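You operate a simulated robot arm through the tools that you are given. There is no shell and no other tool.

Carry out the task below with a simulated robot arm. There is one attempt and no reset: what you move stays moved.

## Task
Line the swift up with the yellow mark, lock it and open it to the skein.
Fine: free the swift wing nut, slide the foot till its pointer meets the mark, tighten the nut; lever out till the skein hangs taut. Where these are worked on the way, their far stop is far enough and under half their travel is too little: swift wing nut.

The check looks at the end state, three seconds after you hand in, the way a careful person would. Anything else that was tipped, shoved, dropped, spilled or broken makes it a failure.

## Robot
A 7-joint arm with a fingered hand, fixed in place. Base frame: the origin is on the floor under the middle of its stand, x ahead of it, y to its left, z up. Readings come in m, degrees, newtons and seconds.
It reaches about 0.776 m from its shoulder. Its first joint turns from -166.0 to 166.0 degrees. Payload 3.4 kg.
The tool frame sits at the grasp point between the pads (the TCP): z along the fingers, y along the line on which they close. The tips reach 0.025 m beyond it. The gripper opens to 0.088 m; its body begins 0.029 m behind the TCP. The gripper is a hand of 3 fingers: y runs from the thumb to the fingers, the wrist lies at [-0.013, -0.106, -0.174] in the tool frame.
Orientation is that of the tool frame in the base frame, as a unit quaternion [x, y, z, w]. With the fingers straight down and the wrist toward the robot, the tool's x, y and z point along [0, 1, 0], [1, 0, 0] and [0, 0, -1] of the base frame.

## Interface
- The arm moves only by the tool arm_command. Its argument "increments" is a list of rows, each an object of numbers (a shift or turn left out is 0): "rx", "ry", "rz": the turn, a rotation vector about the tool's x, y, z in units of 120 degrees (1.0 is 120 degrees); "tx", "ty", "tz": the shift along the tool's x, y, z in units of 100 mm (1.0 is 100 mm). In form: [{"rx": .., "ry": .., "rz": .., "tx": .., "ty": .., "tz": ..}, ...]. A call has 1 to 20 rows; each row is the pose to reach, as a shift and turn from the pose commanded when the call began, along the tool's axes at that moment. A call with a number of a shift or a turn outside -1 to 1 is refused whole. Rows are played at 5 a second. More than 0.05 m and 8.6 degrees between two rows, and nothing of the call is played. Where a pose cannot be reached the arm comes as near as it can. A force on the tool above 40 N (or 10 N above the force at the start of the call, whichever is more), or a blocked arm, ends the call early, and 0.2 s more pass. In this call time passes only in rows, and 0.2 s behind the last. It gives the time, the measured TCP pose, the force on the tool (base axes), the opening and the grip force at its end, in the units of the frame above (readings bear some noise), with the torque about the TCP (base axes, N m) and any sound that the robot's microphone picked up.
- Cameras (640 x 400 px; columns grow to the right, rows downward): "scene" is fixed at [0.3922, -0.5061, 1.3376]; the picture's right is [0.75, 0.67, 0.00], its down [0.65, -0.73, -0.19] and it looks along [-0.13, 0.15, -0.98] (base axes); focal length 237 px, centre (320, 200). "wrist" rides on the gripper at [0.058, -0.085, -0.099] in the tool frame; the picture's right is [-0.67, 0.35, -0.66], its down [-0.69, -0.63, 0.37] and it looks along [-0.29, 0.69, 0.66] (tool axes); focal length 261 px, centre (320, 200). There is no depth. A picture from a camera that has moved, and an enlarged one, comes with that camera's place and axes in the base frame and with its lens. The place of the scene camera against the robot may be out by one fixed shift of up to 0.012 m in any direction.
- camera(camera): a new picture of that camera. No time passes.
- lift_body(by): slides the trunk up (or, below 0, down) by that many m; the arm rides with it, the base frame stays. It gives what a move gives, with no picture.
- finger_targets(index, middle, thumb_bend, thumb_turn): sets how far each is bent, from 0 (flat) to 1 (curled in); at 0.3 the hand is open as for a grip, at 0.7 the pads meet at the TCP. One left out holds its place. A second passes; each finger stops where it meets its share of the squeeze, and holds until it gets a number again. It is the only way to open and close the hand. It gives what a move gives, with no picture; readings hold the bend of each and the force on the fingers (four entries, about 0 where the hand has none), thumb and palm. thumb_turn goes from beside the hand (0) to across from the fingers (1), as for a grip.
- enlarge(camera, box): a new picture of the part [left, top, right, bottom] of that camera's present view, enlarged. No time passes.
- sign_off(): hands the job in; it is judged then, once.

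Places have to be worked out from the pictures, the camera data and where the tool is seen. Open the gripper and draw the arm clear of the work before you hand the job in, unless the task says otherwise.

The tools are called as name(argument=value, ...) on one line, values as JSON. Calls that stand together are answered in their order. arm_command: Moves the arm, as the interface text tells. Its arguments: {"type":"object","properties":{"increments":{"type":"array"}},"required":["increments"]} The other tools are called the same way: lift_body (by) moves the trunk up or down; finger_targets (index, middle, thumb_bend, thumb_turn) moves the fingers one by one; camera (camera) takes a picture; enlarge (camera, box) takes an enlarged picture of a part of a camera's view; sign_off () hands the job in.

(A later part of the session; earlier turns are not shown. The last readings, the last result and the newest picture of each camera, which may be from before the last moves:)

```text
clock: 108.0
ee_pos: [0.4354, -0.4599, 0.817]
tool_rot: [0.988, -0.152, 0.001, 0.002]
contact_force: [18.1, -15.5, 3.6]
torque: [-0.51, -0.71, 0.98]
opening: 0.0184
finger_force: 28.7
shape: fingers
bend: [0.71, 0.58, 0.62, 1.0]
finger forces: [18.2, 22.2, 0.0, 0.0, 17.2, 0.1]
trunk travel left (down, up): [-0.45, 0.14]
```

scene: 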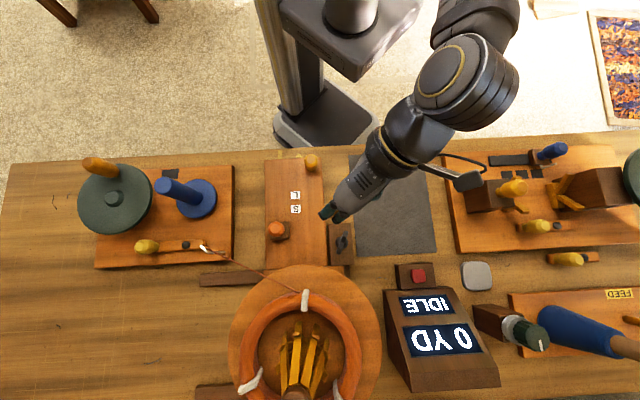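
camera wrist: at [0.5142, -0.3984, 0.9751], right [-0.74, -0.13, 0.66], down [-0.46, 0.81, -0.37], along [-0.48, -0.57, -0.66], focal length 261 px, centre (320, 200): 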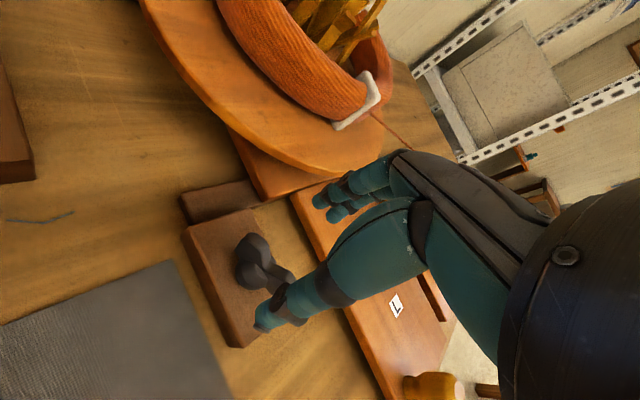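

Torque rose to nearly 1 Nm, so the nut is at its stop. I open the fingers directly (no back-turn, to keep it tight), lift, and look.

finger_targets(index=0.38, middle=0.38, thumb_bend=0.38)

arm_command(increments=[{"tz": -0.15}, {"tz": -0.3}, {"tz": -0.45}, {"tz": -0.6}, {"tz": -0.6}])

camera(camera="wrist")

enlarge(camera="scene", box=[260, 180, 400, 300])

```text
clock: 109.0
ee_pos: [0.4316, -0.4586, 0.8169]
tool_rot: [0.988, -0.153, -0.001, 0.0]
contact_force: [-0.3, 0.2, -0.6]
torque: [0.0, -0.02, -0.03]
opening: 0.0673
finger_force: 0.0
shape: fingers
bend: [0.38, 0.38, 0.38, 0.98]
finger forces: [0.0, 0.0, 0.1, 0.0, 0.0, 0.0]
trunk travel left (down, up): [-0.45, 0.14]
```

```text
clock: 110.2
ee_pos: [0.4343, -0.4595, 0.8758]
tool_rot: [0.988, -0.153, -0.001, -0.001]
contact_force: [0.1, 1.0, 0.3]
torque: [-0.01, 0.0, 0.02]
opening: 0.0672
finger_force: 0.0
shape: fingers
bend: [0.38, 0.38, 0.38, 0.98]
finger forces: [0.1, 0.0, 0.0, 0.1, 0.0, 0.0]
trunk travel left (down, up): [-0.45, 0.14]
```

```text
taken
camera wrist: at [0.5174, -0.3958, 0.9741], right [-0.74, -0.13, 0.66], down [-0.46, 0.81, -0.36], along [-0.48, -0.58, -0.66], focal length 261 px, centre (320, 200)
```

wrist: 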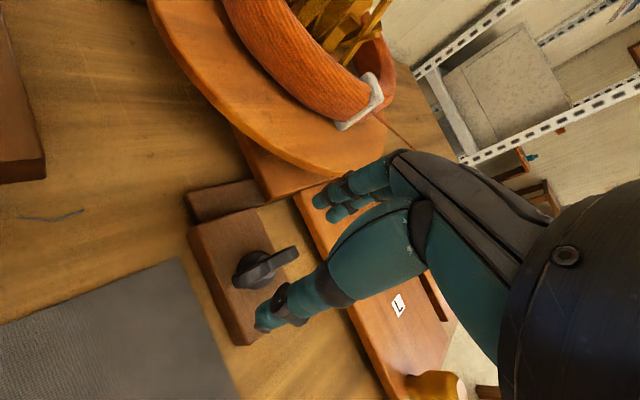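

```text
3.33 times, centred on (330, 240) of scene
camera zoom: at [0.3922, -0.5061, 1.3376], right [0.75, 0.67, 0.0], down [0.65, -0.73, -0.19], along [-0.13, 0.15, -0.98], focal length 790 px, centre (287, 67)
```

zoom: 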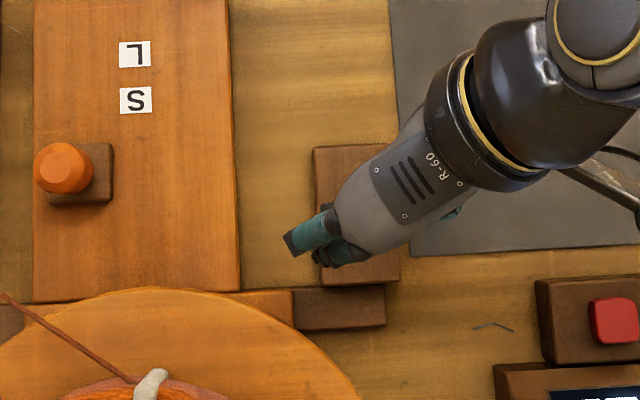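

I back the hand off toward the robot and turn it to 45° so the nut can be seen from above.

arm_command(increments=[{"tz": -0.1, "tx": -0.2, "ty": -0.1, "rz": -0.06}, {"tz": -0.2, "tx": -0.4, "ty": -0.2, "rz": -0.12}, {"tz": -0.3, "tx": -0.6, "ty": -0.3, "rz": -0.18}, {"tz": -0.4, "tx": -0.71, "ty": -0.37, "rz": -0.24}, {"tz": -0.4, "tx": -0.71, "ty": -0.37, "rz": -0.3}, {"tz": -0.4, "tx": -0.71, "ty": -0.37, "rz": -0.36}, {"tz": -0.4, "tx": -0.71, "ty": -0.37, "rz": -0.42}, {"tz": -0.4, "tx": -0.71, "ty": -0.37, "rz": -0.48}, {"tz": -0.4, "tx": -0.71, "ty": -0.37, "rz": -0.522}, {"tz": -0.4, "tx": -0.71, "ty": -0.37, "rz": -0.522}])

enlarge(camera="scene", box=[220, 140, 400, 300])

camera(camera="wrist")

```text
clock: 112.4
ee_pos: [0.3754, -0.4022, 0.9156]
tool_rot: [0.923, 0.384, 0.001, 0.001]
contact_force: [-0.2, -0.4, 0.3]
torque: [0.01, 0.01, 0.01]
opening: 0.0675
finger_force: 0.1
shape: fingers
bend: [0.38, 0.38, 0.38, 0.98]
finger forces: [0.0, 0.0, 0.1, 0.1, 0.0, 0.0]
trunk travel left (down, up): [-0.45, 0.14]
```

```text
2.50 times, centred on (310, 220) of scene
camera zoom: at [0.3922, -0.5061, 1.3376], right [0.75, 0.67, 0.0], down [0.65, -0.73, -0.19], along [-0.13, 0.15, -0.98], focal length 592 px, centre (345, 150)
```

zoom: 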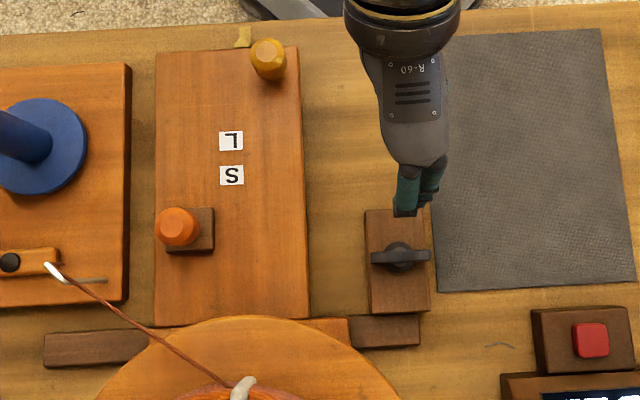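

```text
taken
camera wrist: at [0.3583, -0.3008, 1.0146], right [-0.23, -0.72, 0.66], down [-0.93, -0.04, -0.37], along [0.29, -0.69, -0.66], focal length 261 px, centre (320, 200)
```

wrist: 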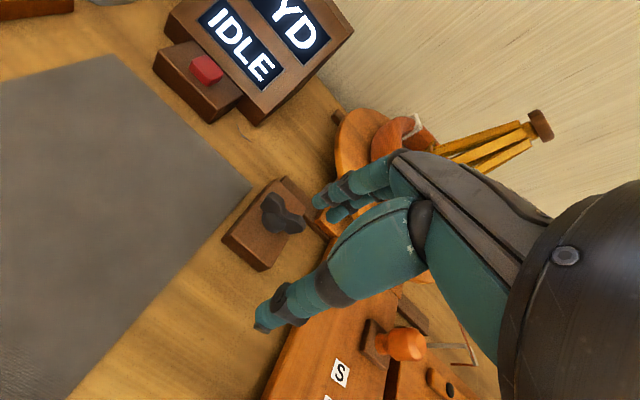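

The wings are back along the table as at the start. I zoom in to compare their angle with the initial picture.

enlarge(camera="scene", box=[310, 210, 370, 270])

enlarge(camera="scene", box=[255, 135, 335, 185])

enlarge(camera="scene", box=[190, 200, 390, 400])

```text
6.67 times, centred on (340, 240) of scene
camera zoom: at [0.3922, -0.5061, 1.3376], right [0.75, 0.67, 0.0], down [0.65, -0.73, -0.19], along [-0.13, 0.15, -0.98], focal length 1580 px, centre (187, -67)
```

zoom: 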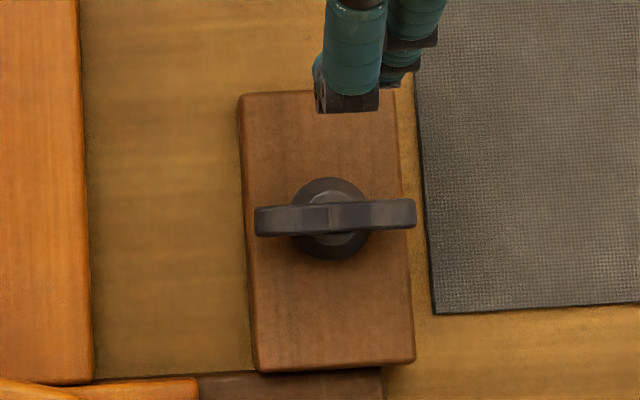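

```text
8.00 times, centred on (295, 160) of scene
camera zoom: at [0.3922, -0.5061, 1.3376], right [0.75, 0.67, 0.0], down [0.65, -0.73, -0.19], along [-0.13, 0.15, -0.98], focal length 1896 px, centre (520, 520)
```

zoom: 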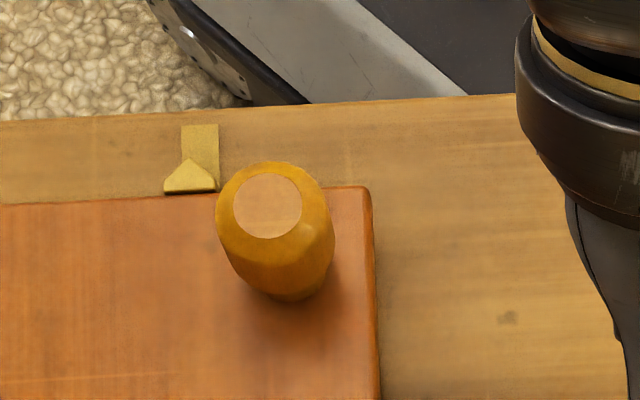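

```text
2.00 times, centred on (290, 300) of scene
camera zoom: at [0.3922, -0.5061, 1.3376], right [0.75, 0.67, 0.0], down [0.65, -0.73, -0.19], along [-0.13, 0.15, -0.98], focal length 474 px, centre (380, 0)
```

zoom: 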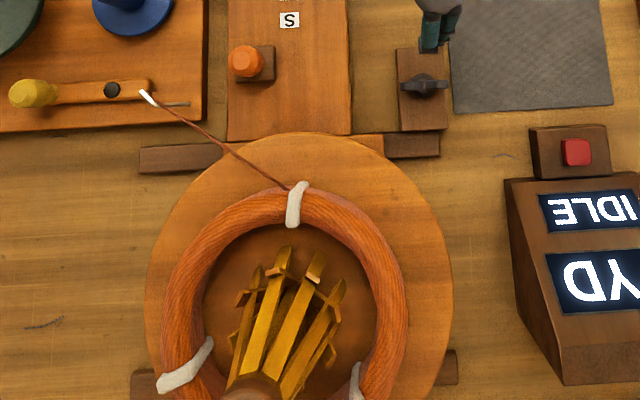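

The nut is back to its starting angle (tight) and the pointer is still on the mark. Next is the orange lever knob: both cameras put it at p≈-0.210, q≈0.597, top z≈0.838. I move above it.

arm_command(increments=[{"tx": -0.2, "ty": 0.05}, {"tx": -0.4, "ty": 0.1}, {"tx": -0.6, "ty": 0.15}, {"tx": -0.8, "ty": 0.2}, {"tx": -0.95, "ty": 0.23}, {"tx": -0.95, "ty": 0.23}])

arm_command(increments=[{"tx": -0.2, "ty": 0.05}, {"tx": -0.4, "ty": 0.1}, {"tx": -0.6, "ty": 0.15}, {"tx": -0.8, "ty": 0.2}, {"tx": -0.95, "ty": 0.23}, {"tx": -0.95, "ty": 0.23}])

camera(camera="wrist")

enlarge(camera="scene", box=[190, 160, 350, 300])

```text
clock: 113.8
ee_pos: [0.3266, -0.4851, 0.9167]
tool_rot: [0.924, 0.383, -0.001, -0.002]
contact_force: [0.0, -0.1, 0.0]
torque: [-0.01, 0.03, 0.01]
opening: 0.0677
finger_force: 0.1
shape: fingers
bend: [0.38, 0.38, 0.38, 0.98]
finger forces: [0.0, 0.0, 0.1, 0.0, 0.0, 0.0]
trunk travel left (down, up): [-0.45, 0.14]
```

```text
clock: 115.2
ee_pos: [0.2741, -0.569, 0.9186]
tool_rot: [0.924, 0.384, 0.0, 0.0]
contact_force: [0.2, 0.0, 0.0]
torque: [0.04, -0.02, 0.01]
opening: 0.0675
finger_force: 0.2
shape: fingers
bend: [0.38, 0.38, 0.38, 0.98]
finger forces: [0.0, 0.0, 0.1, 0.0, 0.0, 0.0]
trunk travel left (down, up): [-0.45, 0.14]
```

```text
taken
camera wrist: at [0.2566, -0.4684, 1.0155], right [-0.23, -0.72, 0.66], down [-0.93, -0.04, -0.36], along [0.29, -0.69, -0.66], focal length 261 px, centre (320, 200)
```

wrist: 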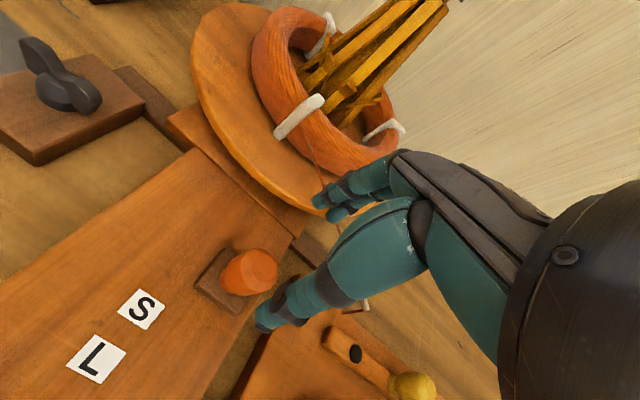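

```text
2.86 times, centred on (270, 230) of scene
camera zoom: at [0.3922, -0.5061, 1.3376], right [0.75, 0.67, 0.0], down [0.65, -0.73, -0.19], along [-0.13, 0.15, -0.98], focal length 677 px, centre (463, 114)
```

zoom: 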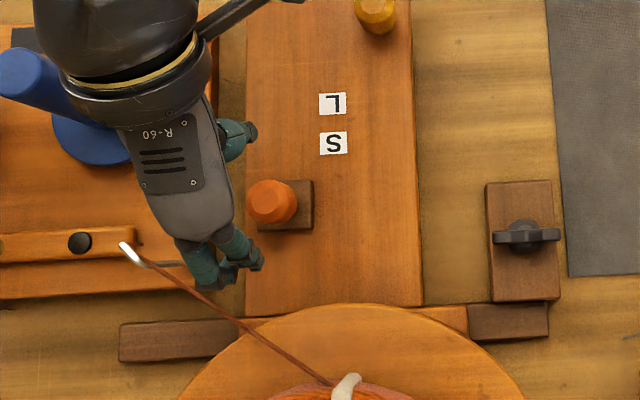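

The hand is centred over the orange knob (predicted (256,273), seen (258,270)), and the yarn strand runs about 3 cm beyond the fingers. I narrow the fingers a bit and descend.

finger_targets(index=0.43, middle=0.43, thumb_bend=0.38)

arm_command(increments=[{"tz": 0.15}, {"tz": 0.3}, {"tz": 0.45}, {"tz": 0.6}, {"tz": 0.6}])

enlarge(camera="wrist", box=[180, 130, 440, 350])

enlarge(camera="scene", box=[190, 160, 350, 300])

```text
clock: 116.2
ee_pos: [0.2753, -0.569, 0.9166]
tool_rot: [0.924, 0.384, 0.001, 0.0]
contact_force: [0.1, -0.3, -0.2]
torque: [0.0, 0.0, 0.03]
opening: 0.0624
finger_force: 0.1
shape: fingers
bend: [0.43, 0.43, 0.38, 0.98]
finger forces: [0.1, 0.0, 0.0, 0.0, 0.0, 0.0]
trunk travel left (down, up): [-0.45, 0.14]
```

```text
clock: 117.4
ee_pos: [0.2754, -0.5691, 0.8558]
tool_rot: [0.924, 0.383, 0.0, 0.001]
contact_force: [-0.4, 0.8, 0.0]
torque: [-0.01, 0.03, -0.01]
opening: 0.0623
finger_force: 0.0
shape: fingers
bend: [0.43, 0.43, 0.38, 0.98]
finger forces: [0.0, 0.0, 0.1, 0.0, 0.0, 0.0]
trunk travel left (down, up): [-0.45, 0.14]
```

```text
1.82 times, centred on (310, 240) of wrist
camera zoom: at [0.2582, -0.4682, 0.9531], right [-0.23, -0.72, 0.66], down [-0.93, -0.04, -0.36], along [0.29, -0.69, -0.66], focal length 474 px, centre (338, 127)
```

zoom: 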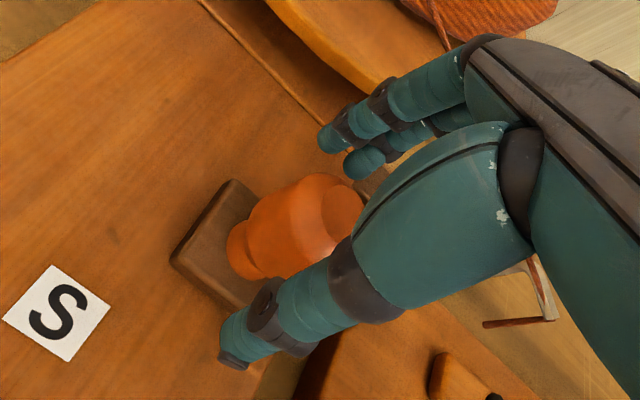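

```text
2.86 times, centred on (270, 230) of scene
camera zoom: at [0.3922, -0.5061, 1.3376], right [0.75, 0.67, 0.0], down [0.65, -0.73, -0.19], along [-0.13, 0.15, -0.98], focal length 677 px, centre (463, 114)
```

zoom: 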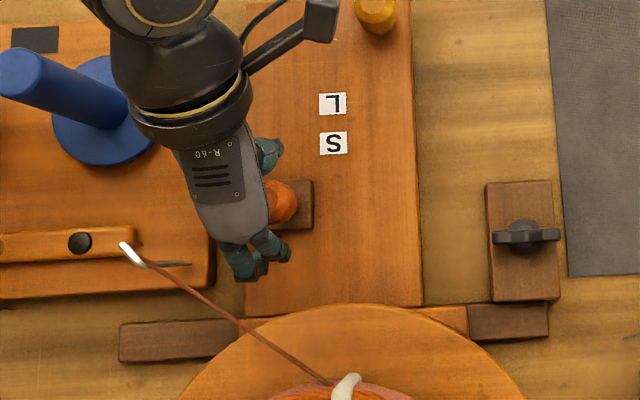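

The knob stands between thumb and fingers with the strand well clear. I go down another 23 mm, keeping the tips above its base slab, and grip.

arm_command(increments=[{"tz": 0.08}, {"tz": 0.16}, {"tz": 0.23}, {"tz": 0.23}])

finger_targets(index=0.7, middle=0.7, thumb_bend=0.68)

enlarge(camera="wrist", box=[180, 130, 440, 350])

enlarge(camera="scene", box=[190, 200, 390, 400])

```text
clock: 118.4
ee_pos: [0.2749, -0.568, 0.8336]
tool_rot: [0.924, 0.383, 0.0, 0.0]
contact_force: [0.6, -0.4, 0.2]
torque: [0.02, 0.02, -0.04]
opening: 0.0624
finger_force: 0.1
shape: fingers
bend: [0.43, 0.43, 0.38, 0.98]
finger forces: [0.0, 0.1, 0.1, 0.0, 0.1, 0.0]
trunk travel left (down, up): [-0.45, 0.14]
```

```text
clock: 119.4
ee_pos: [0.2746, -0.5683, 0.8339]
tool_rot: [0.923, 0.384, -0.001, -0.001]
contact_force: [-0.1, 0.5, -1.3]
torque: [-0.04, -0.02, 0.06]
opening: 0.0218
finger_force: 9.5
shape: fingers
bend: [0.63, 0.64, 0.57, 0.97]
finger forces: [4.8, 4.8, 0.0, 0.1, 9.3, 0.0]
trunk travel left (down, up): [-0.45, 0.14]
```

```text
1.82 times, centred on (310, 240) of wrist
camera zoom: at [0.2567, -0.4672, 0.9319], right [-0.23, -0.72, 0.66], down [-0.93, -0.04, -0.36], along [0.29, -0.69, -0.66], focal length 474 px, centre (338, 127)
```

zoom: 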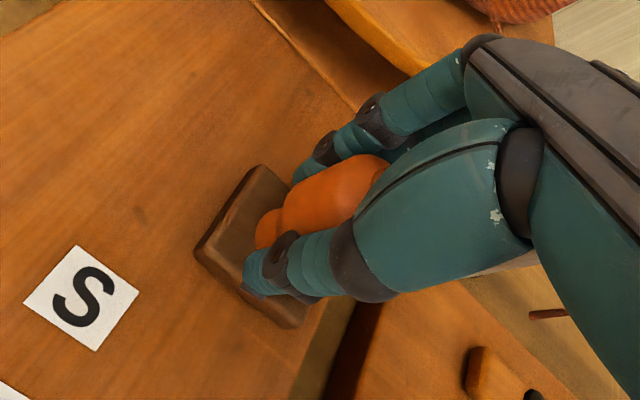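

```text
2.00 times, centred on (290, 300) of scene
camera zoom: at [0.3922, -0.5061, 1.3376], right [0.75, 0.67, 0.0], down [0.65, -0.73, -0.19], along [-0.13, 0.15, -0.98], focal length 474 px, centre (380, 0)
```

zoom: 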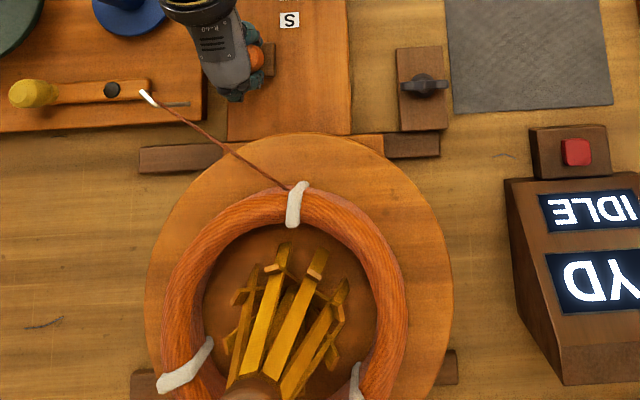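

Grip holds evenly. I pull 12 mm toward the robot (along -y, toward S/L) gently to see whether the slider moves and the swift opens.

arm_command(increments=[{"ty": -0.03}, {"ty": -0.06}, {"ty": -0.09}, {"ty": -0.12}, {"ty": -0.12}])

enlarge(camera="scene", box=[190, 200, 390, 400])

enlarge(camera="wrist", box=[180, 130, 440, 350])

```text
clock: 120.6
ee_pos: [0.2662, -0.559, 0.8331]
tool_rot: [0.924, 0.384, 0.0, 0.0]
contact_force: [0.9, -0.6, 0.3]
torque: [0.0, -0.02, 0.06]
opening: 0.0218
finger_force: 10.0
shape: fingers
bend: [0.62, 0.64, 0.58, 0.97]
finger forces: [5.4, 5.2, 0.1, 0.0, 9.0, 0.0]
trunk travel left (down, up): [-0.45, 0.14]
```

```text
2.00 times, centred on (290, 300) of scene
camera zoom: at [0.3922, -0.5061, 1.3376], right [0.75, 0.67, 0.0], down [0.65, -0.73, -0.19], along [-0.13, 0.15, -0.98], focal length 474 px, centre (380, 0)
```

zoom: 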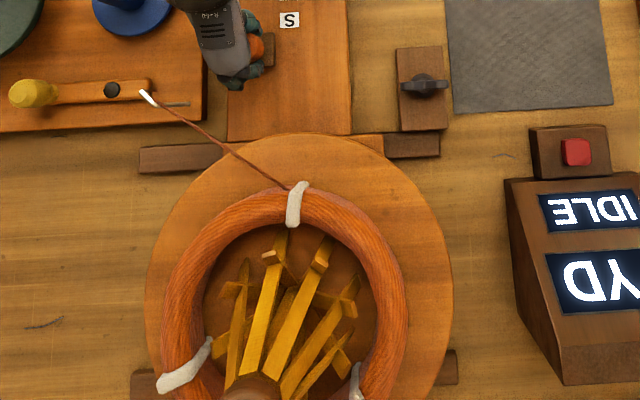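

```text
1.82 times, centred on (310, 240) of wrist
camera zoom: at [0.2484, -0.459, 0.9317], right [-0.23, -0.72, 0.66], down [-0.93, -0.04, -0.36], along [0.29, -0.69, -0.66], focal length 474 px, centre (338, 127)
```

zoom: 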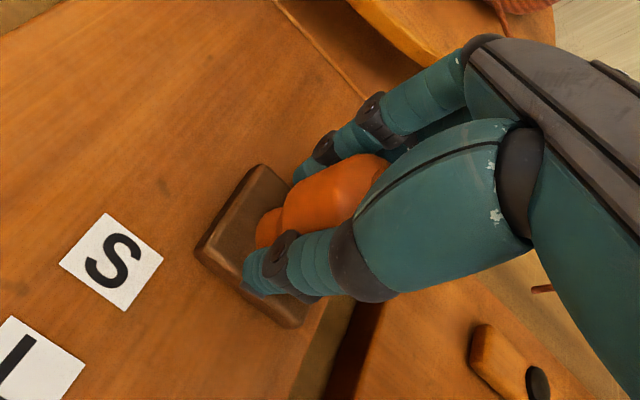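

The slider moves freely and the swift's slats open. I continue in 8 mm steps, watching the slat tips against the skein.

arm_command(increments=[{"ty": -0.03}, {"ty": -0.06}, {"ty": -0.09}, {"ty": -0.12}, {"ty": -0.12}])

enlarge(camera="scene", box=[190, 200, 390, 400])

```text
clock: 121.8
ee_pos: [0.2575, -0.5519, 0.834]
tool_rot: [0.923, 0.384, 0.0, -0.001]
contact_force: [2.2, 1.8, -3.9]
torque: [0.02, -0.11, 0.07]
opening: 0.0221
finger_force: 9.7
shape: fingers
bend: [0.62, 0.64, 0.58, 0.97]
finger forces: [5.6, 4.3, 0.0, 0.0, 8.9, 0.1]
trunk travel left (down, up): [-0.45, 0.14]
```

```text
2.00 times, centred on (290, 300) of scene
camera zoom: at [0.3922, -0.5061, 1.3376], right [0.75, 0.67, 0.0], down [0.65, -0.73, -0.19], along [-0.13, 0.15, -0.98], focal length 474 px, centre (380, 0)
```

zoom: 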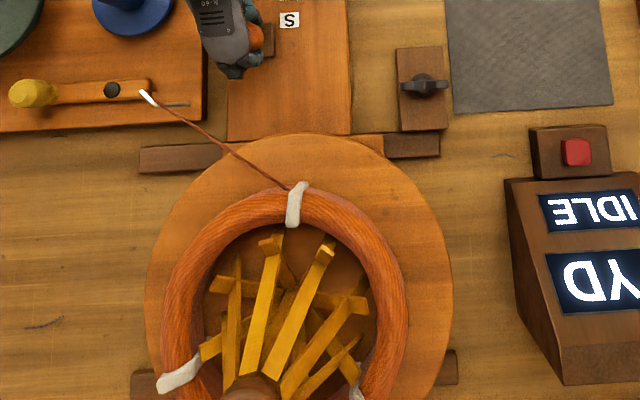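

Opening further; the pull force is still low. I zoom in on the swift and skein.

enlarge(camera="scene", box=[250, 280, 370, 400])

camera(camera="wrist")

```text
3.33 times, centred on (310, 340) of scene
camera zoom: at [0.3922, -0.5061, 1.3376], right [0.75, 0.67, 0.0], down [0.65, -0.73, -0.19], along [-0.13, 0.15, -0.98], focal length 790 px, centre (353, -267)
```

zoom: 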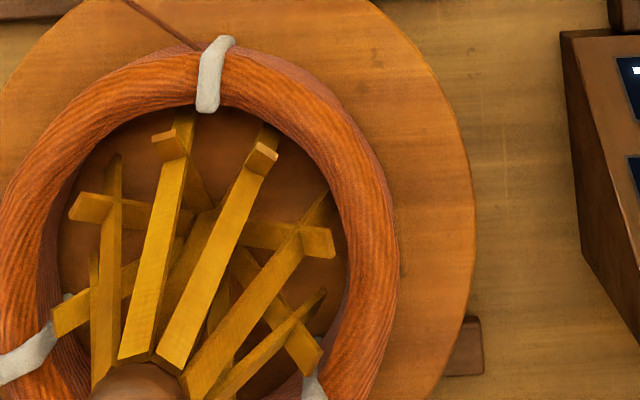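

```text
taken
camera wrist: at [0.2401, -0.4514, 0.9322], right [-0.23, -0.72, 0.66], down [-0.93, -0.04, -0.36], along [0.29, -0.69, -0.66], focal length 261 px, centre (320, 200)
```

wrist: 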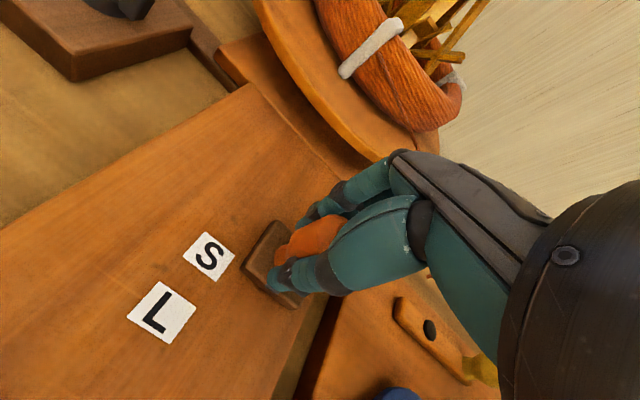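

The rib ends are about 7 mm from the skein's inner side all round, closing roughly 20 px per 4 mm of slide. I go on in 3–4 mm steps.

arm_command(increments=[{"ty": -0.02}, {"ty": -0.04}, {"ty": -0.04}])

enlarge(camera="scene", box=[250, 280, 370, 400])

```text
clock: 122.6
ee_pos: [0.255, -0.5479, 0.8342]
tool_rot: [0.924, 0.383, -0.001, 0.0]
contact_force: [2.3, -0.6, -0.3]
torque: [-0.02, -0.06, 0.06]
opening: 0.022
finger_force: 9.9
shape: fingers
bend: [0.62, 0.64, 0.58, 0.97]
finger forces: [5.3, 4.9, 0.1, 0.0, 8.6, 0.0]
trunk travel left (down, up): [-0.45, 0.14]
```

```text
3.33 times, centred on (310, 340) of scene
camera zoom: at [0.3922, -0.5061, 1.3376], right [0.75, 0.67, 0.0], down [0.65, -0.73, -0.19], along [-0.13, 0.15, -0.98], focal length 790 px, centre (353, -267)
```

zoom: 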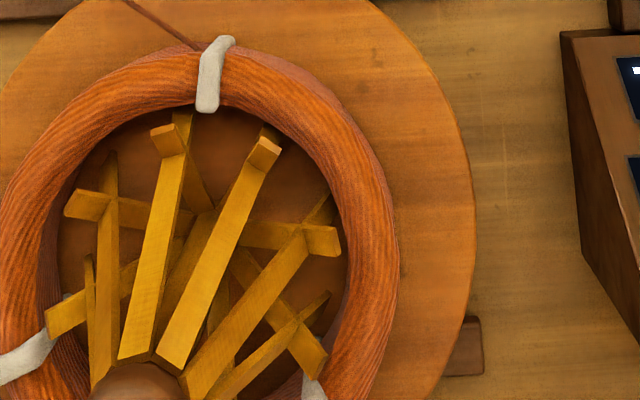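

The ribs are nearly touching. I keep going in small steps.

arm_command(increments=[{"ty": -0.02}, {"ty": -0.04}, {"ty": -0.04}])

enlarge(camera="scene", box=[250, 280, 370, 400])

```text
clock: 123.4
ee_pos: [0.2515, -0.5456, 0.834]
tool_rot: [0.924, 0.383, -0.001, -0.001]
contact_force: [1.1, 0.1, -0.6]
torque: [0.01, -0.04, 0.05]
opening: 0.0219
finger_force: 9.7
shape: fingers
bend: [0.62, 0.64, 0.58, 0.97]
finger forces: [5.5, 5.2, 0.0, 0.0, 8.5, 0.1]
trunk travel left (down, up): [-0.45, 0.14]
```

```text
3.33 times, centred on (310, 340) of scene
camera zoom: at [0.3922, -0.5061, 1.3376], right [0.75, 0.67, 0.0], down [0.65, -0.73, -0.19], along [-0.13, 0.15, -0.98], focal length 790 px, centre (353, -267)
```

zoom: 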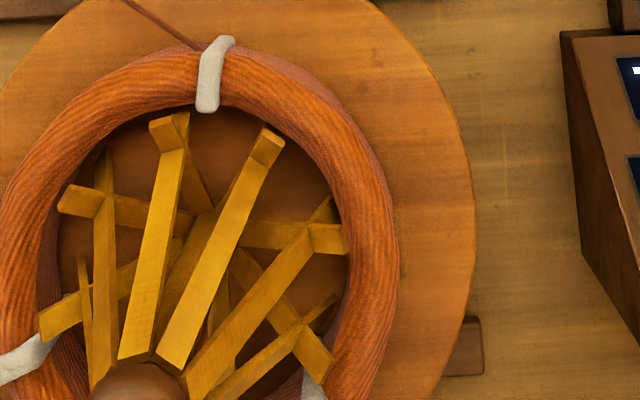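

No change in the skein yet. The rib ends are at radius ≈0.075 m, about the skein's inner radius, and seem to be above it at z≈0.92. I continue in 4 mm steps, also watching from the wrist camera.

arm_command(increments=[{"ty": -0.02}, {"ty": -0.04}, {"ty": -0.04}])

enlarge(camera="scene", box=[240, 270, 370, 400])

enlarge(camera="wrist", box=[240, 0, 520, 160])

```text
clock: 124.2
ee_pos: [0.249, -0.5414, 0.8336]
tool_rot: [0.923, 0.384, 0.0, 0.001]
contact_force: [1.0, -0.8, 2.5]
torque: [-0.04, -0.04, 0.06]
opening: 0.0219
finger_force: 9.6
shape: fingers
bend: [0.62, 0.64, 0.58, 0.97]
finger forces: [5.2, 5.6, 0.0, 0.1, 8.3, 0.0]
trunk travel left (down, up): [-0.45, 0.14]
```

```text
3.08 times, centred on (305, 335) of scene
camera zoom: at [0.3922, -0.5061, 1.3376], right [0.75, 0.67, 0.0], down [0.65, -0.73, -0.19], along [-0.13, 0.15, -0.98], focal length 729 px, centre (366, -215)
```

zoom: 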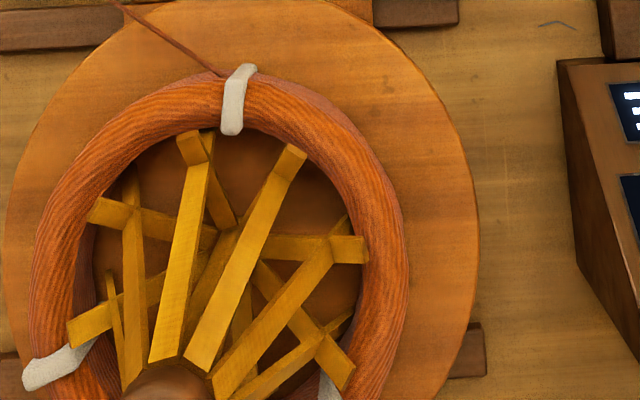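

```text
2.29 times, centred on (380, 80) of wrist
camera zoom: at [0.2313, -0.442, 0.9315], right [-0.23, -0.72, 0.66], down [-0.93, -0.04, -0.36], along [0.29, -0.69, -0.66], focal length 596 px, centre (183, 474)
```

zoom: 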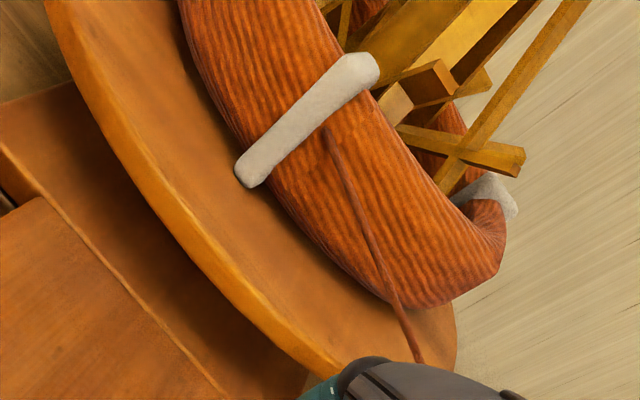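

The rib ring has grown to ≈0.077 m, while the skein's inner radius measures ≈0.086 m. About 8–10 mm more slide seems needed, so I continue 4 mm.

arm_command(increments=[{"ty": -0.02}, {"ty": -0.04}, {"ty": -0.04}])

enlarge(camera="scene", box=[240, 270, 370, 400])

enlarge(camera="wrist", box=[240, 0, 520, 160])

```text
clock: 125.0
ee_pos: [0.2463, -0.5395, 0.8344]
tool_rot: [0.924, 0.383, 0.0, -0.002]
contact_force: [0.4, -0.2, 1.7]
torque: [-0.02, -0.04, 0.03]
opening: 0.0217
finger_force: 9.5
shape: fingers
bend: [0.62, 0.64, 0.58, 0.97]
finger forces: [4.9, 5.5, 0.0, 0.0, 8.7, 0.1]
trunk travel left (down, up): [-0.45, 0.14]
```

```text
3.08 times, centred on (305, 335) of scene
camera zoom: at [0.3922, -0.5061, 1.3376], right [0.75, 0.67, 0.0], down [0.65, -0.73, -0.19], along [-0.13, 0.15, -0.98], focal length 729 px, centre (366, -215)
```

zoom: 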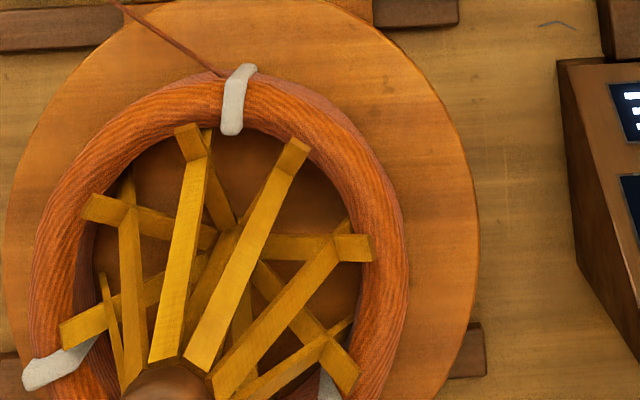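

```text
2.29 times, centred on (380, 80) of wrist
camera zoom: at [0.2287, -0.4395, 0.9318], right [-0.23, -0.72, 0.66], down [-0.93, -0.04, -0.36], along [0.29, -0.69, -0.66], focal length 596 px, centre (183, 474)
```

zoom: 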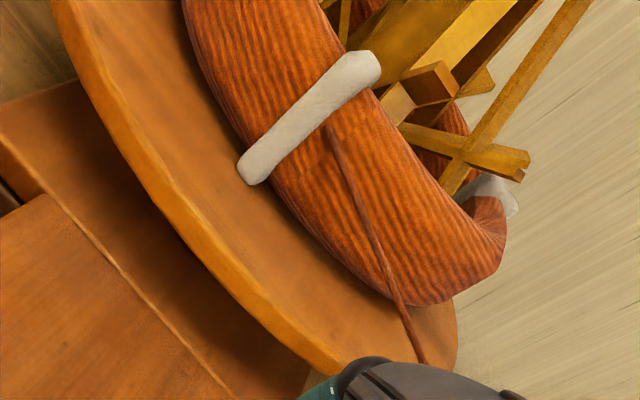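

Ring ≈0.081 m now; skein still unchanged. Another 4 mm.

arm_command(increments=[{"ty": -0.02}, {"ty": -0.04}, {"ty": -0.04}])

enlarge(camera="scene", box=[240, 270, 370, 400])

enlarge(camera="wrist", box=[240, 0, 520, 160])

```text
clock: 125.8
ee_pos: [0.2443, -0.5362, 0.8339]
tool_rot: [0.924, 0.383, 0.0, -0.001]
contact_force: [0.1, -2.0, -0.8]
torque: [-0.06, -0.05, 0.03]
opening: 0.0219
finger_force: 9.0
shape: fingers
bend: [0.62, 0.64, 0.58, 0.97]
finger forces: [4.3, 6.2, 0.1, 0.0, 8.2, 0.0]
trunk travel left (down, up): [-0.45, 0.14]
```

```text
3.08 times, centred on (305, 335) of scene
camera zoom: at [0.3922, -0.5061, 1.3376], right [0.75, 0.67, 0.0], down [0.65, -0.73, -0.19], along [-0.13, 0.15, -0.98], focal length 729 px, centre (366, -215)
```

zoom: 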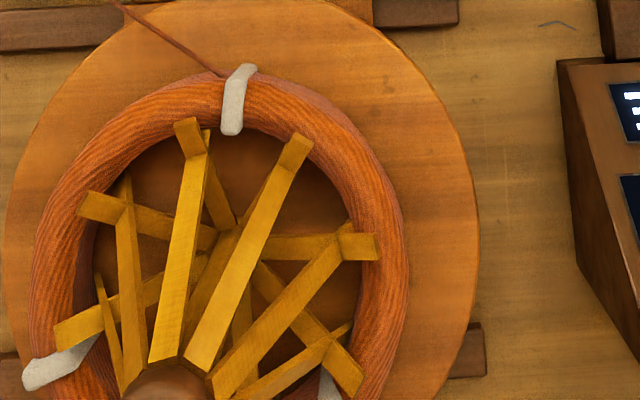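

```text
2.29 times, centred on (380, 80) of wrist
camera zoom: at [0.226, -0.4364, 0.9319], right [-0.23, -0.72, 0.66], down [-0.93, -0.04, -0.36], along [0.29, -0.69, -0.66], focal length 596 px, centre (183, 474)
```

zoom: 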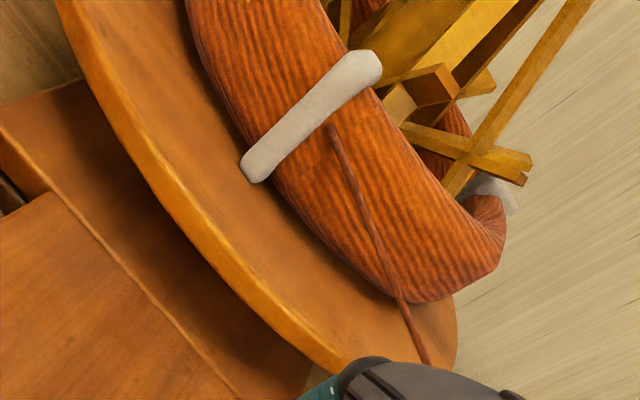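

45 mm of slide so far, and still no reaction from the skein. I check how the slider stands against the S and L labels.

camera(camera="wrist")

enlarge(camera="scene", box=[210, 160, 350, 280])

```text
taken
camera wrist: at [0.226, -0.4364, 0.9319], right [-0.23, -0.72, 0.66], down [-0.93, -0.04, -0.36], along [0.29, -0.69, -0.66], focal length 261 px, centre (320, 200)
```

wrist: 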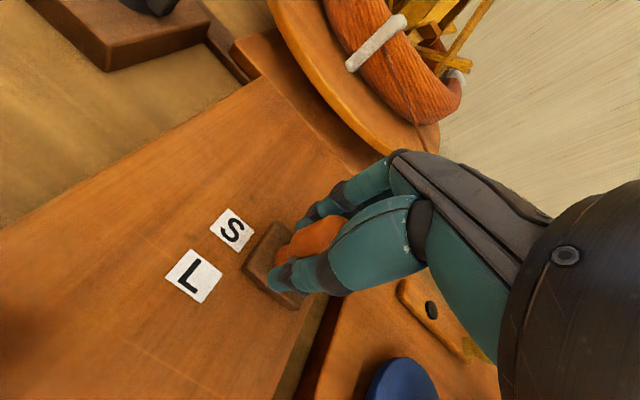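

```text
3.33 times, centred on (280, 220) of scene
camera zoom: at [0.3922, -0.5061, 1.3376], right [0.75, 0.67, 0.0], down [0.65, -0.73, -0.19], along [-0.13, 0.15, -0.98], focal length 790 px, centre (453, 133)
```

zoom: 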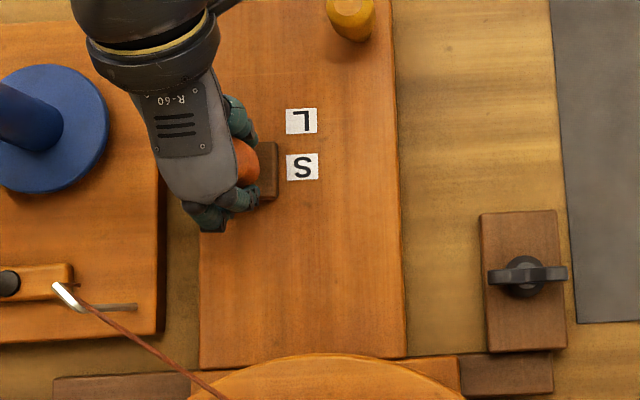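

The slider slab is now beside "S" (about 3 mm short of centred). So the labels mark slider positions, with S for a small skein and L for a large one. The skein hasn't reacted, so I keep creeping out.

arm_command(increments=[{"ty": -0.02}, {"ty": -0.04}, {"ty": -0.04}])

enlarge(camera="scene", box=[240, 270, 370, 400])

enlarge(camera="wrist", box=[240, 0, 520, 160])

```text
clock: 126.6
ee_pos: [0.2414, -0.534, 0.8343]
tool_rot: [0.923, 0.384, -0.001, -0.001]
contact_force: [1.1, -1.3, -2.3]
torque: [-0.05, -0.04, 0.04]
opening: 0.022
finger_force: 9.7
shape: fingers
bend: [0.62, 0.64, 0.58, 0.97]
finger forces: [4.8, 6.0, 0.0, 0.0, 8.0, 0.0]
trunk travel left (down, up): [-0.45, 0.14]
```

```text
3.08 times, centred on (305, 335) of scene
camera zoom: at [0.3922, -0.5061, 1.3376], right [0.75, 0.67, 0.0], down [0.65, -0.73, -0.19], along [-0.13, 0.15, -0.98], focal length 729 px, centre (366, -215)
```

zoom: 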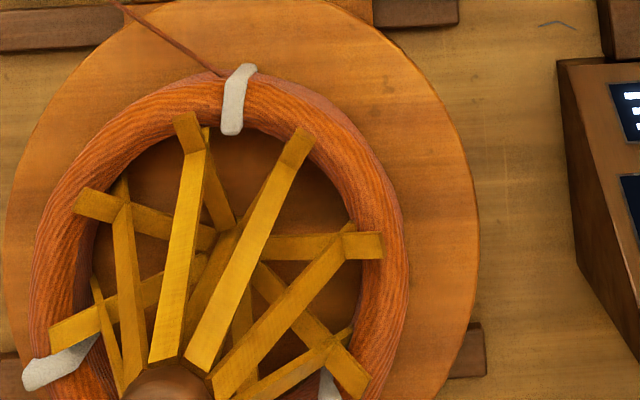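

```text
2.29 times, centred on (380, 80) of wrist
camera zoom: at [0.2235, -0.434, 0.9321], right [-0.23, -0.72, 0.66], down [-0.93, -0.04, -0.36], along [0.29, -0.69, -0.66], focal length 596 px, centre (183, 474)
```

zoom: 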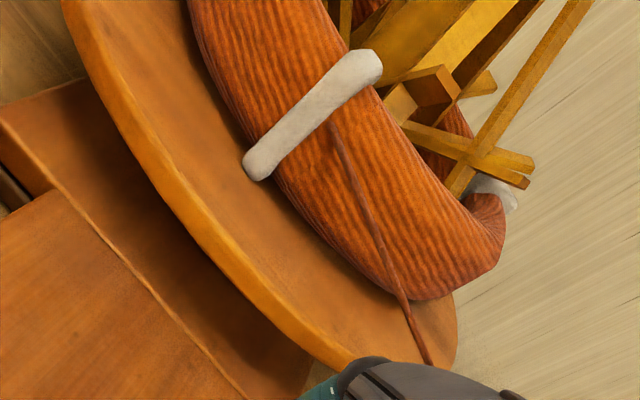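

Still slack-looking. I keep stepping 4 mm at a time.

arm_command(increments=[{"ty": -0.02}, {"ty": -0.04}, {"ty": -0.04}])

enlarge(camera="scene", box=[240, 270, 370, 400])

arm_command(increments=[{"ty": -0.02}, {"ty": -0.04}, {"ty": -0.04}])

enlarge(camera="scene", box=[240, 270, 370, 400])

```text
clock: 127.4
ee_pos: [0.2373, -0.5312, 0.8352]
tool_rot: [0.924, 0.383, -0.001, -0.001]
contact_force: [0.0, -1.3, -2.0]
torque: [-0.05, -0.04, 0.0]
opening: 0.0222
finger_force: 9.3
shape: fingers
bend: [0.62, 0.64, 0.58, 0.97]
finger forces: [4.7, 5.6, 0.1, 0.1, 8.2, 0.0]
trunk travel left (down, up): [-0.45, 0.14]
```

```text
3.08 times, centred on (305, 335) of scene
camera zoom: at [0.3922, -0.5061, 1.3376], right [0.75, 0.67, 0.0], down [0.65, -0.73, -0.19], along [-0.13, 0.15, -0.98], focal length 729 px, centre (366, -215)
```

zoom: 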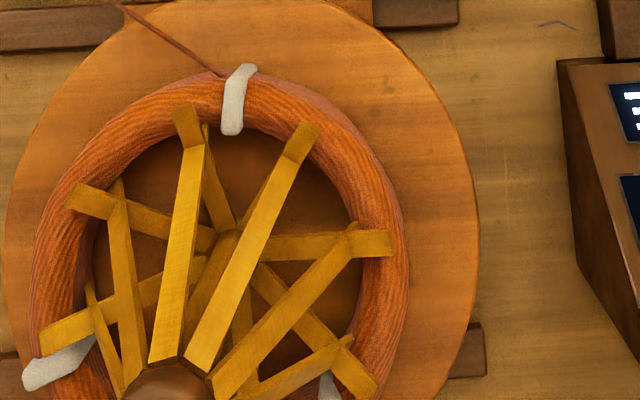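

```text
clock: 128.2
ee_pos: [0.2365, -0.5284, 0.8344]
tool_rot: [0.924, 0.383, 0.0, -0.002]
contact_force: [1.7, 0.9, -3.8]
torque: [-0.01, -0.08, 0.08]
opening: 0.022
finger_force: 8.9
shape: fingers
bend: [0.62, 0.64, 0.58, 0.97]
finger forces: [5.5, 5.0, 0.0, 0.0, 8.1, 0.0]
trunk travel left (down, up): [-0.45, 0.14]
```

```text
3.08 times, centred on (305, 335) of scene
camera zoom: at [0.3922, -0.5061, 1.3376], right [0.75, 0.67, 0.0], down [0.65, -0.73, -0.19], along [-0.13, 0.15, -0.98], focal length 729 px, centre (366, -215)
```

zoom: 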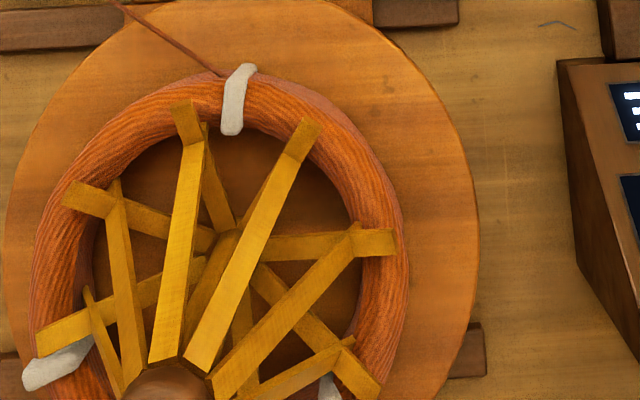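

56 mm of slide: rib ring ≈0.093 m radius, above the skein, which still looks slack and lies on the disc. I go on carefully.

arm_command(increments=[{"ty": -0.02}, {"ty": -0.04}, {"ty": -0.04}])

enlarge(camera="scene", box=[230, 260, 370, 400])

enlarge(camera="wrist", box=[240, 0, 520, 160])

```text
clock: 129.0
ee_pos: [0.2334, -0.5268, 0.8348]
tool_rot: [0.923, 0.384, 0.0, -0.001]
contact_force: [2.1, 1.4, -4.1]
torque: [-0.01, -0.02, 0.04]
opening: 0.0219
finger_force: 9.7
shape: fingers
bend: [0.62, 0.64, 0.58, 0.96]
finger forces: [6.1, 4.7, 0.0, 0.0, 8.1, 0.1]
trunk travel left (down, up): [-0.45, 0.14]
```

```text
2.86 times, centred on (300, 330) of scene
camera zoom: at [0.3922, -0.5061, 1.3376], right [0.75, 0.67, 0.0], down [0.65, -0.73, -0.19], along [-0.13, 0.15, -0.98], focal length 677 px, centre (377, -171)
```

zoom: 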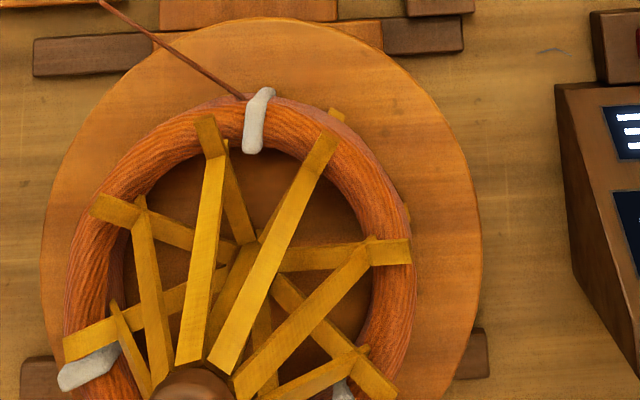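

```text
2.29 times, centred on (380, 80) of wrist
camera zoom: at [0.2149, -0.4262, 0.9323], right [-0.23, -0.72, 0.66], down [-0.93, -0.04, -0.36], along [0.29, -0.69, -0.66], focal length 596 px, centre (183, 474)
```

zoom: 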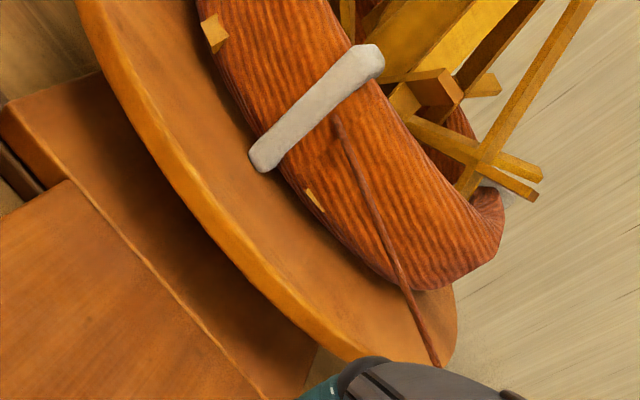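

Now slat ends poke through the outer side of the skein (wrist view at (213,30) and (315,200)), so this is too far open. I ease the lever back about 11 mm to the "S" position and look closely from the side.

arm_command(increments=[{"ty": 0.03}, {"ty": 0.06}, {"ty": 0.09}, {"ty": 0.11}, {"ty": 0.11}])

enlarge(camera="scene", box=[230, 260, 370, 400])

enlarge(camera="wrist", box=[240, 0, 520, 160])

enlarge(camera="scene", box=[210, 160, 350, 280])

```text
clock: 130.2
ee_pos: [0.2404, -0.5347, 0.8339]
tool_rot: [0.924, 0.383, -0.001, 0.0]
contact_force: [-0.4, 1.1, -1.9]
torque: [0.0, -0.01, 0.06]
opening: 0.0214
finger_force: 8.9
shape: fingers
bend: [0.63, 0.64, 0.58, 0.96]
finger forces: [4.6, 4.8, 0.0, 0.0, 9.1, 0.0]
trunk travel left (down, up): [-0.45, 0.14]
```

```text
2.86 times, centred on (300, 330) of scene
camera zoom: at [0.3922, -0.5061, 1.3376], right [0.75, 0.67, 0.0], down [0.65, -0.73, -0.19], along [-0.13, 0.15, -0.98], focal length 677 px, centre (377, -171)
```

zoom: 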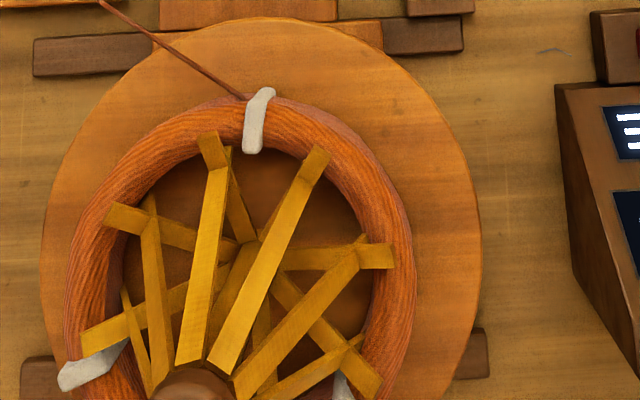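

```text
2.29 times, centred on (380, 80) of wrist
camera zoom: at [0.2228, -0.4337, 0.9321], right [-0.23, -0.72, 0.66], down [-0.93, -0.04, -0.36], along [0.29, -0.69, -0.66], focal length 596 px, centre (183, 474)
```

zoom: 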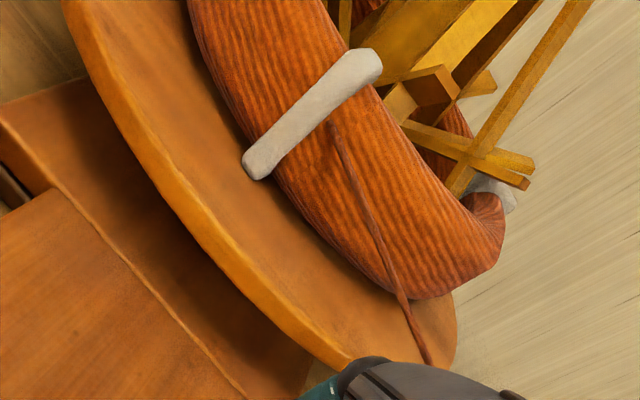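

```text
3.33 times, centred on (280, 220) of scene
camera zoom: at [0.3922, -0.5061, 1.3376], right [0.75, 0.67, 0.0], down [0.65, -0.73, -0.19], along [-0.13, 0.15, -0.98], focal length 790 px, centre (453, 133)
```

zoom: 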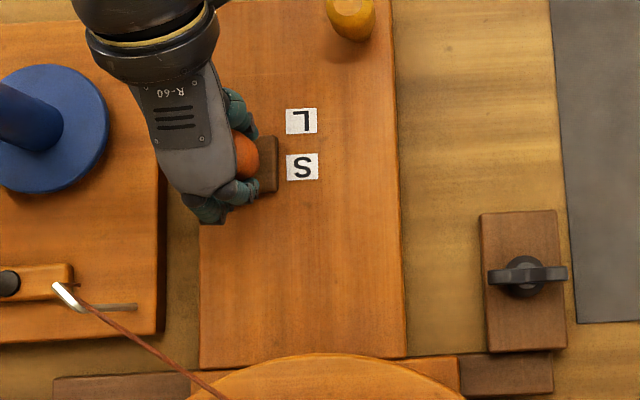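

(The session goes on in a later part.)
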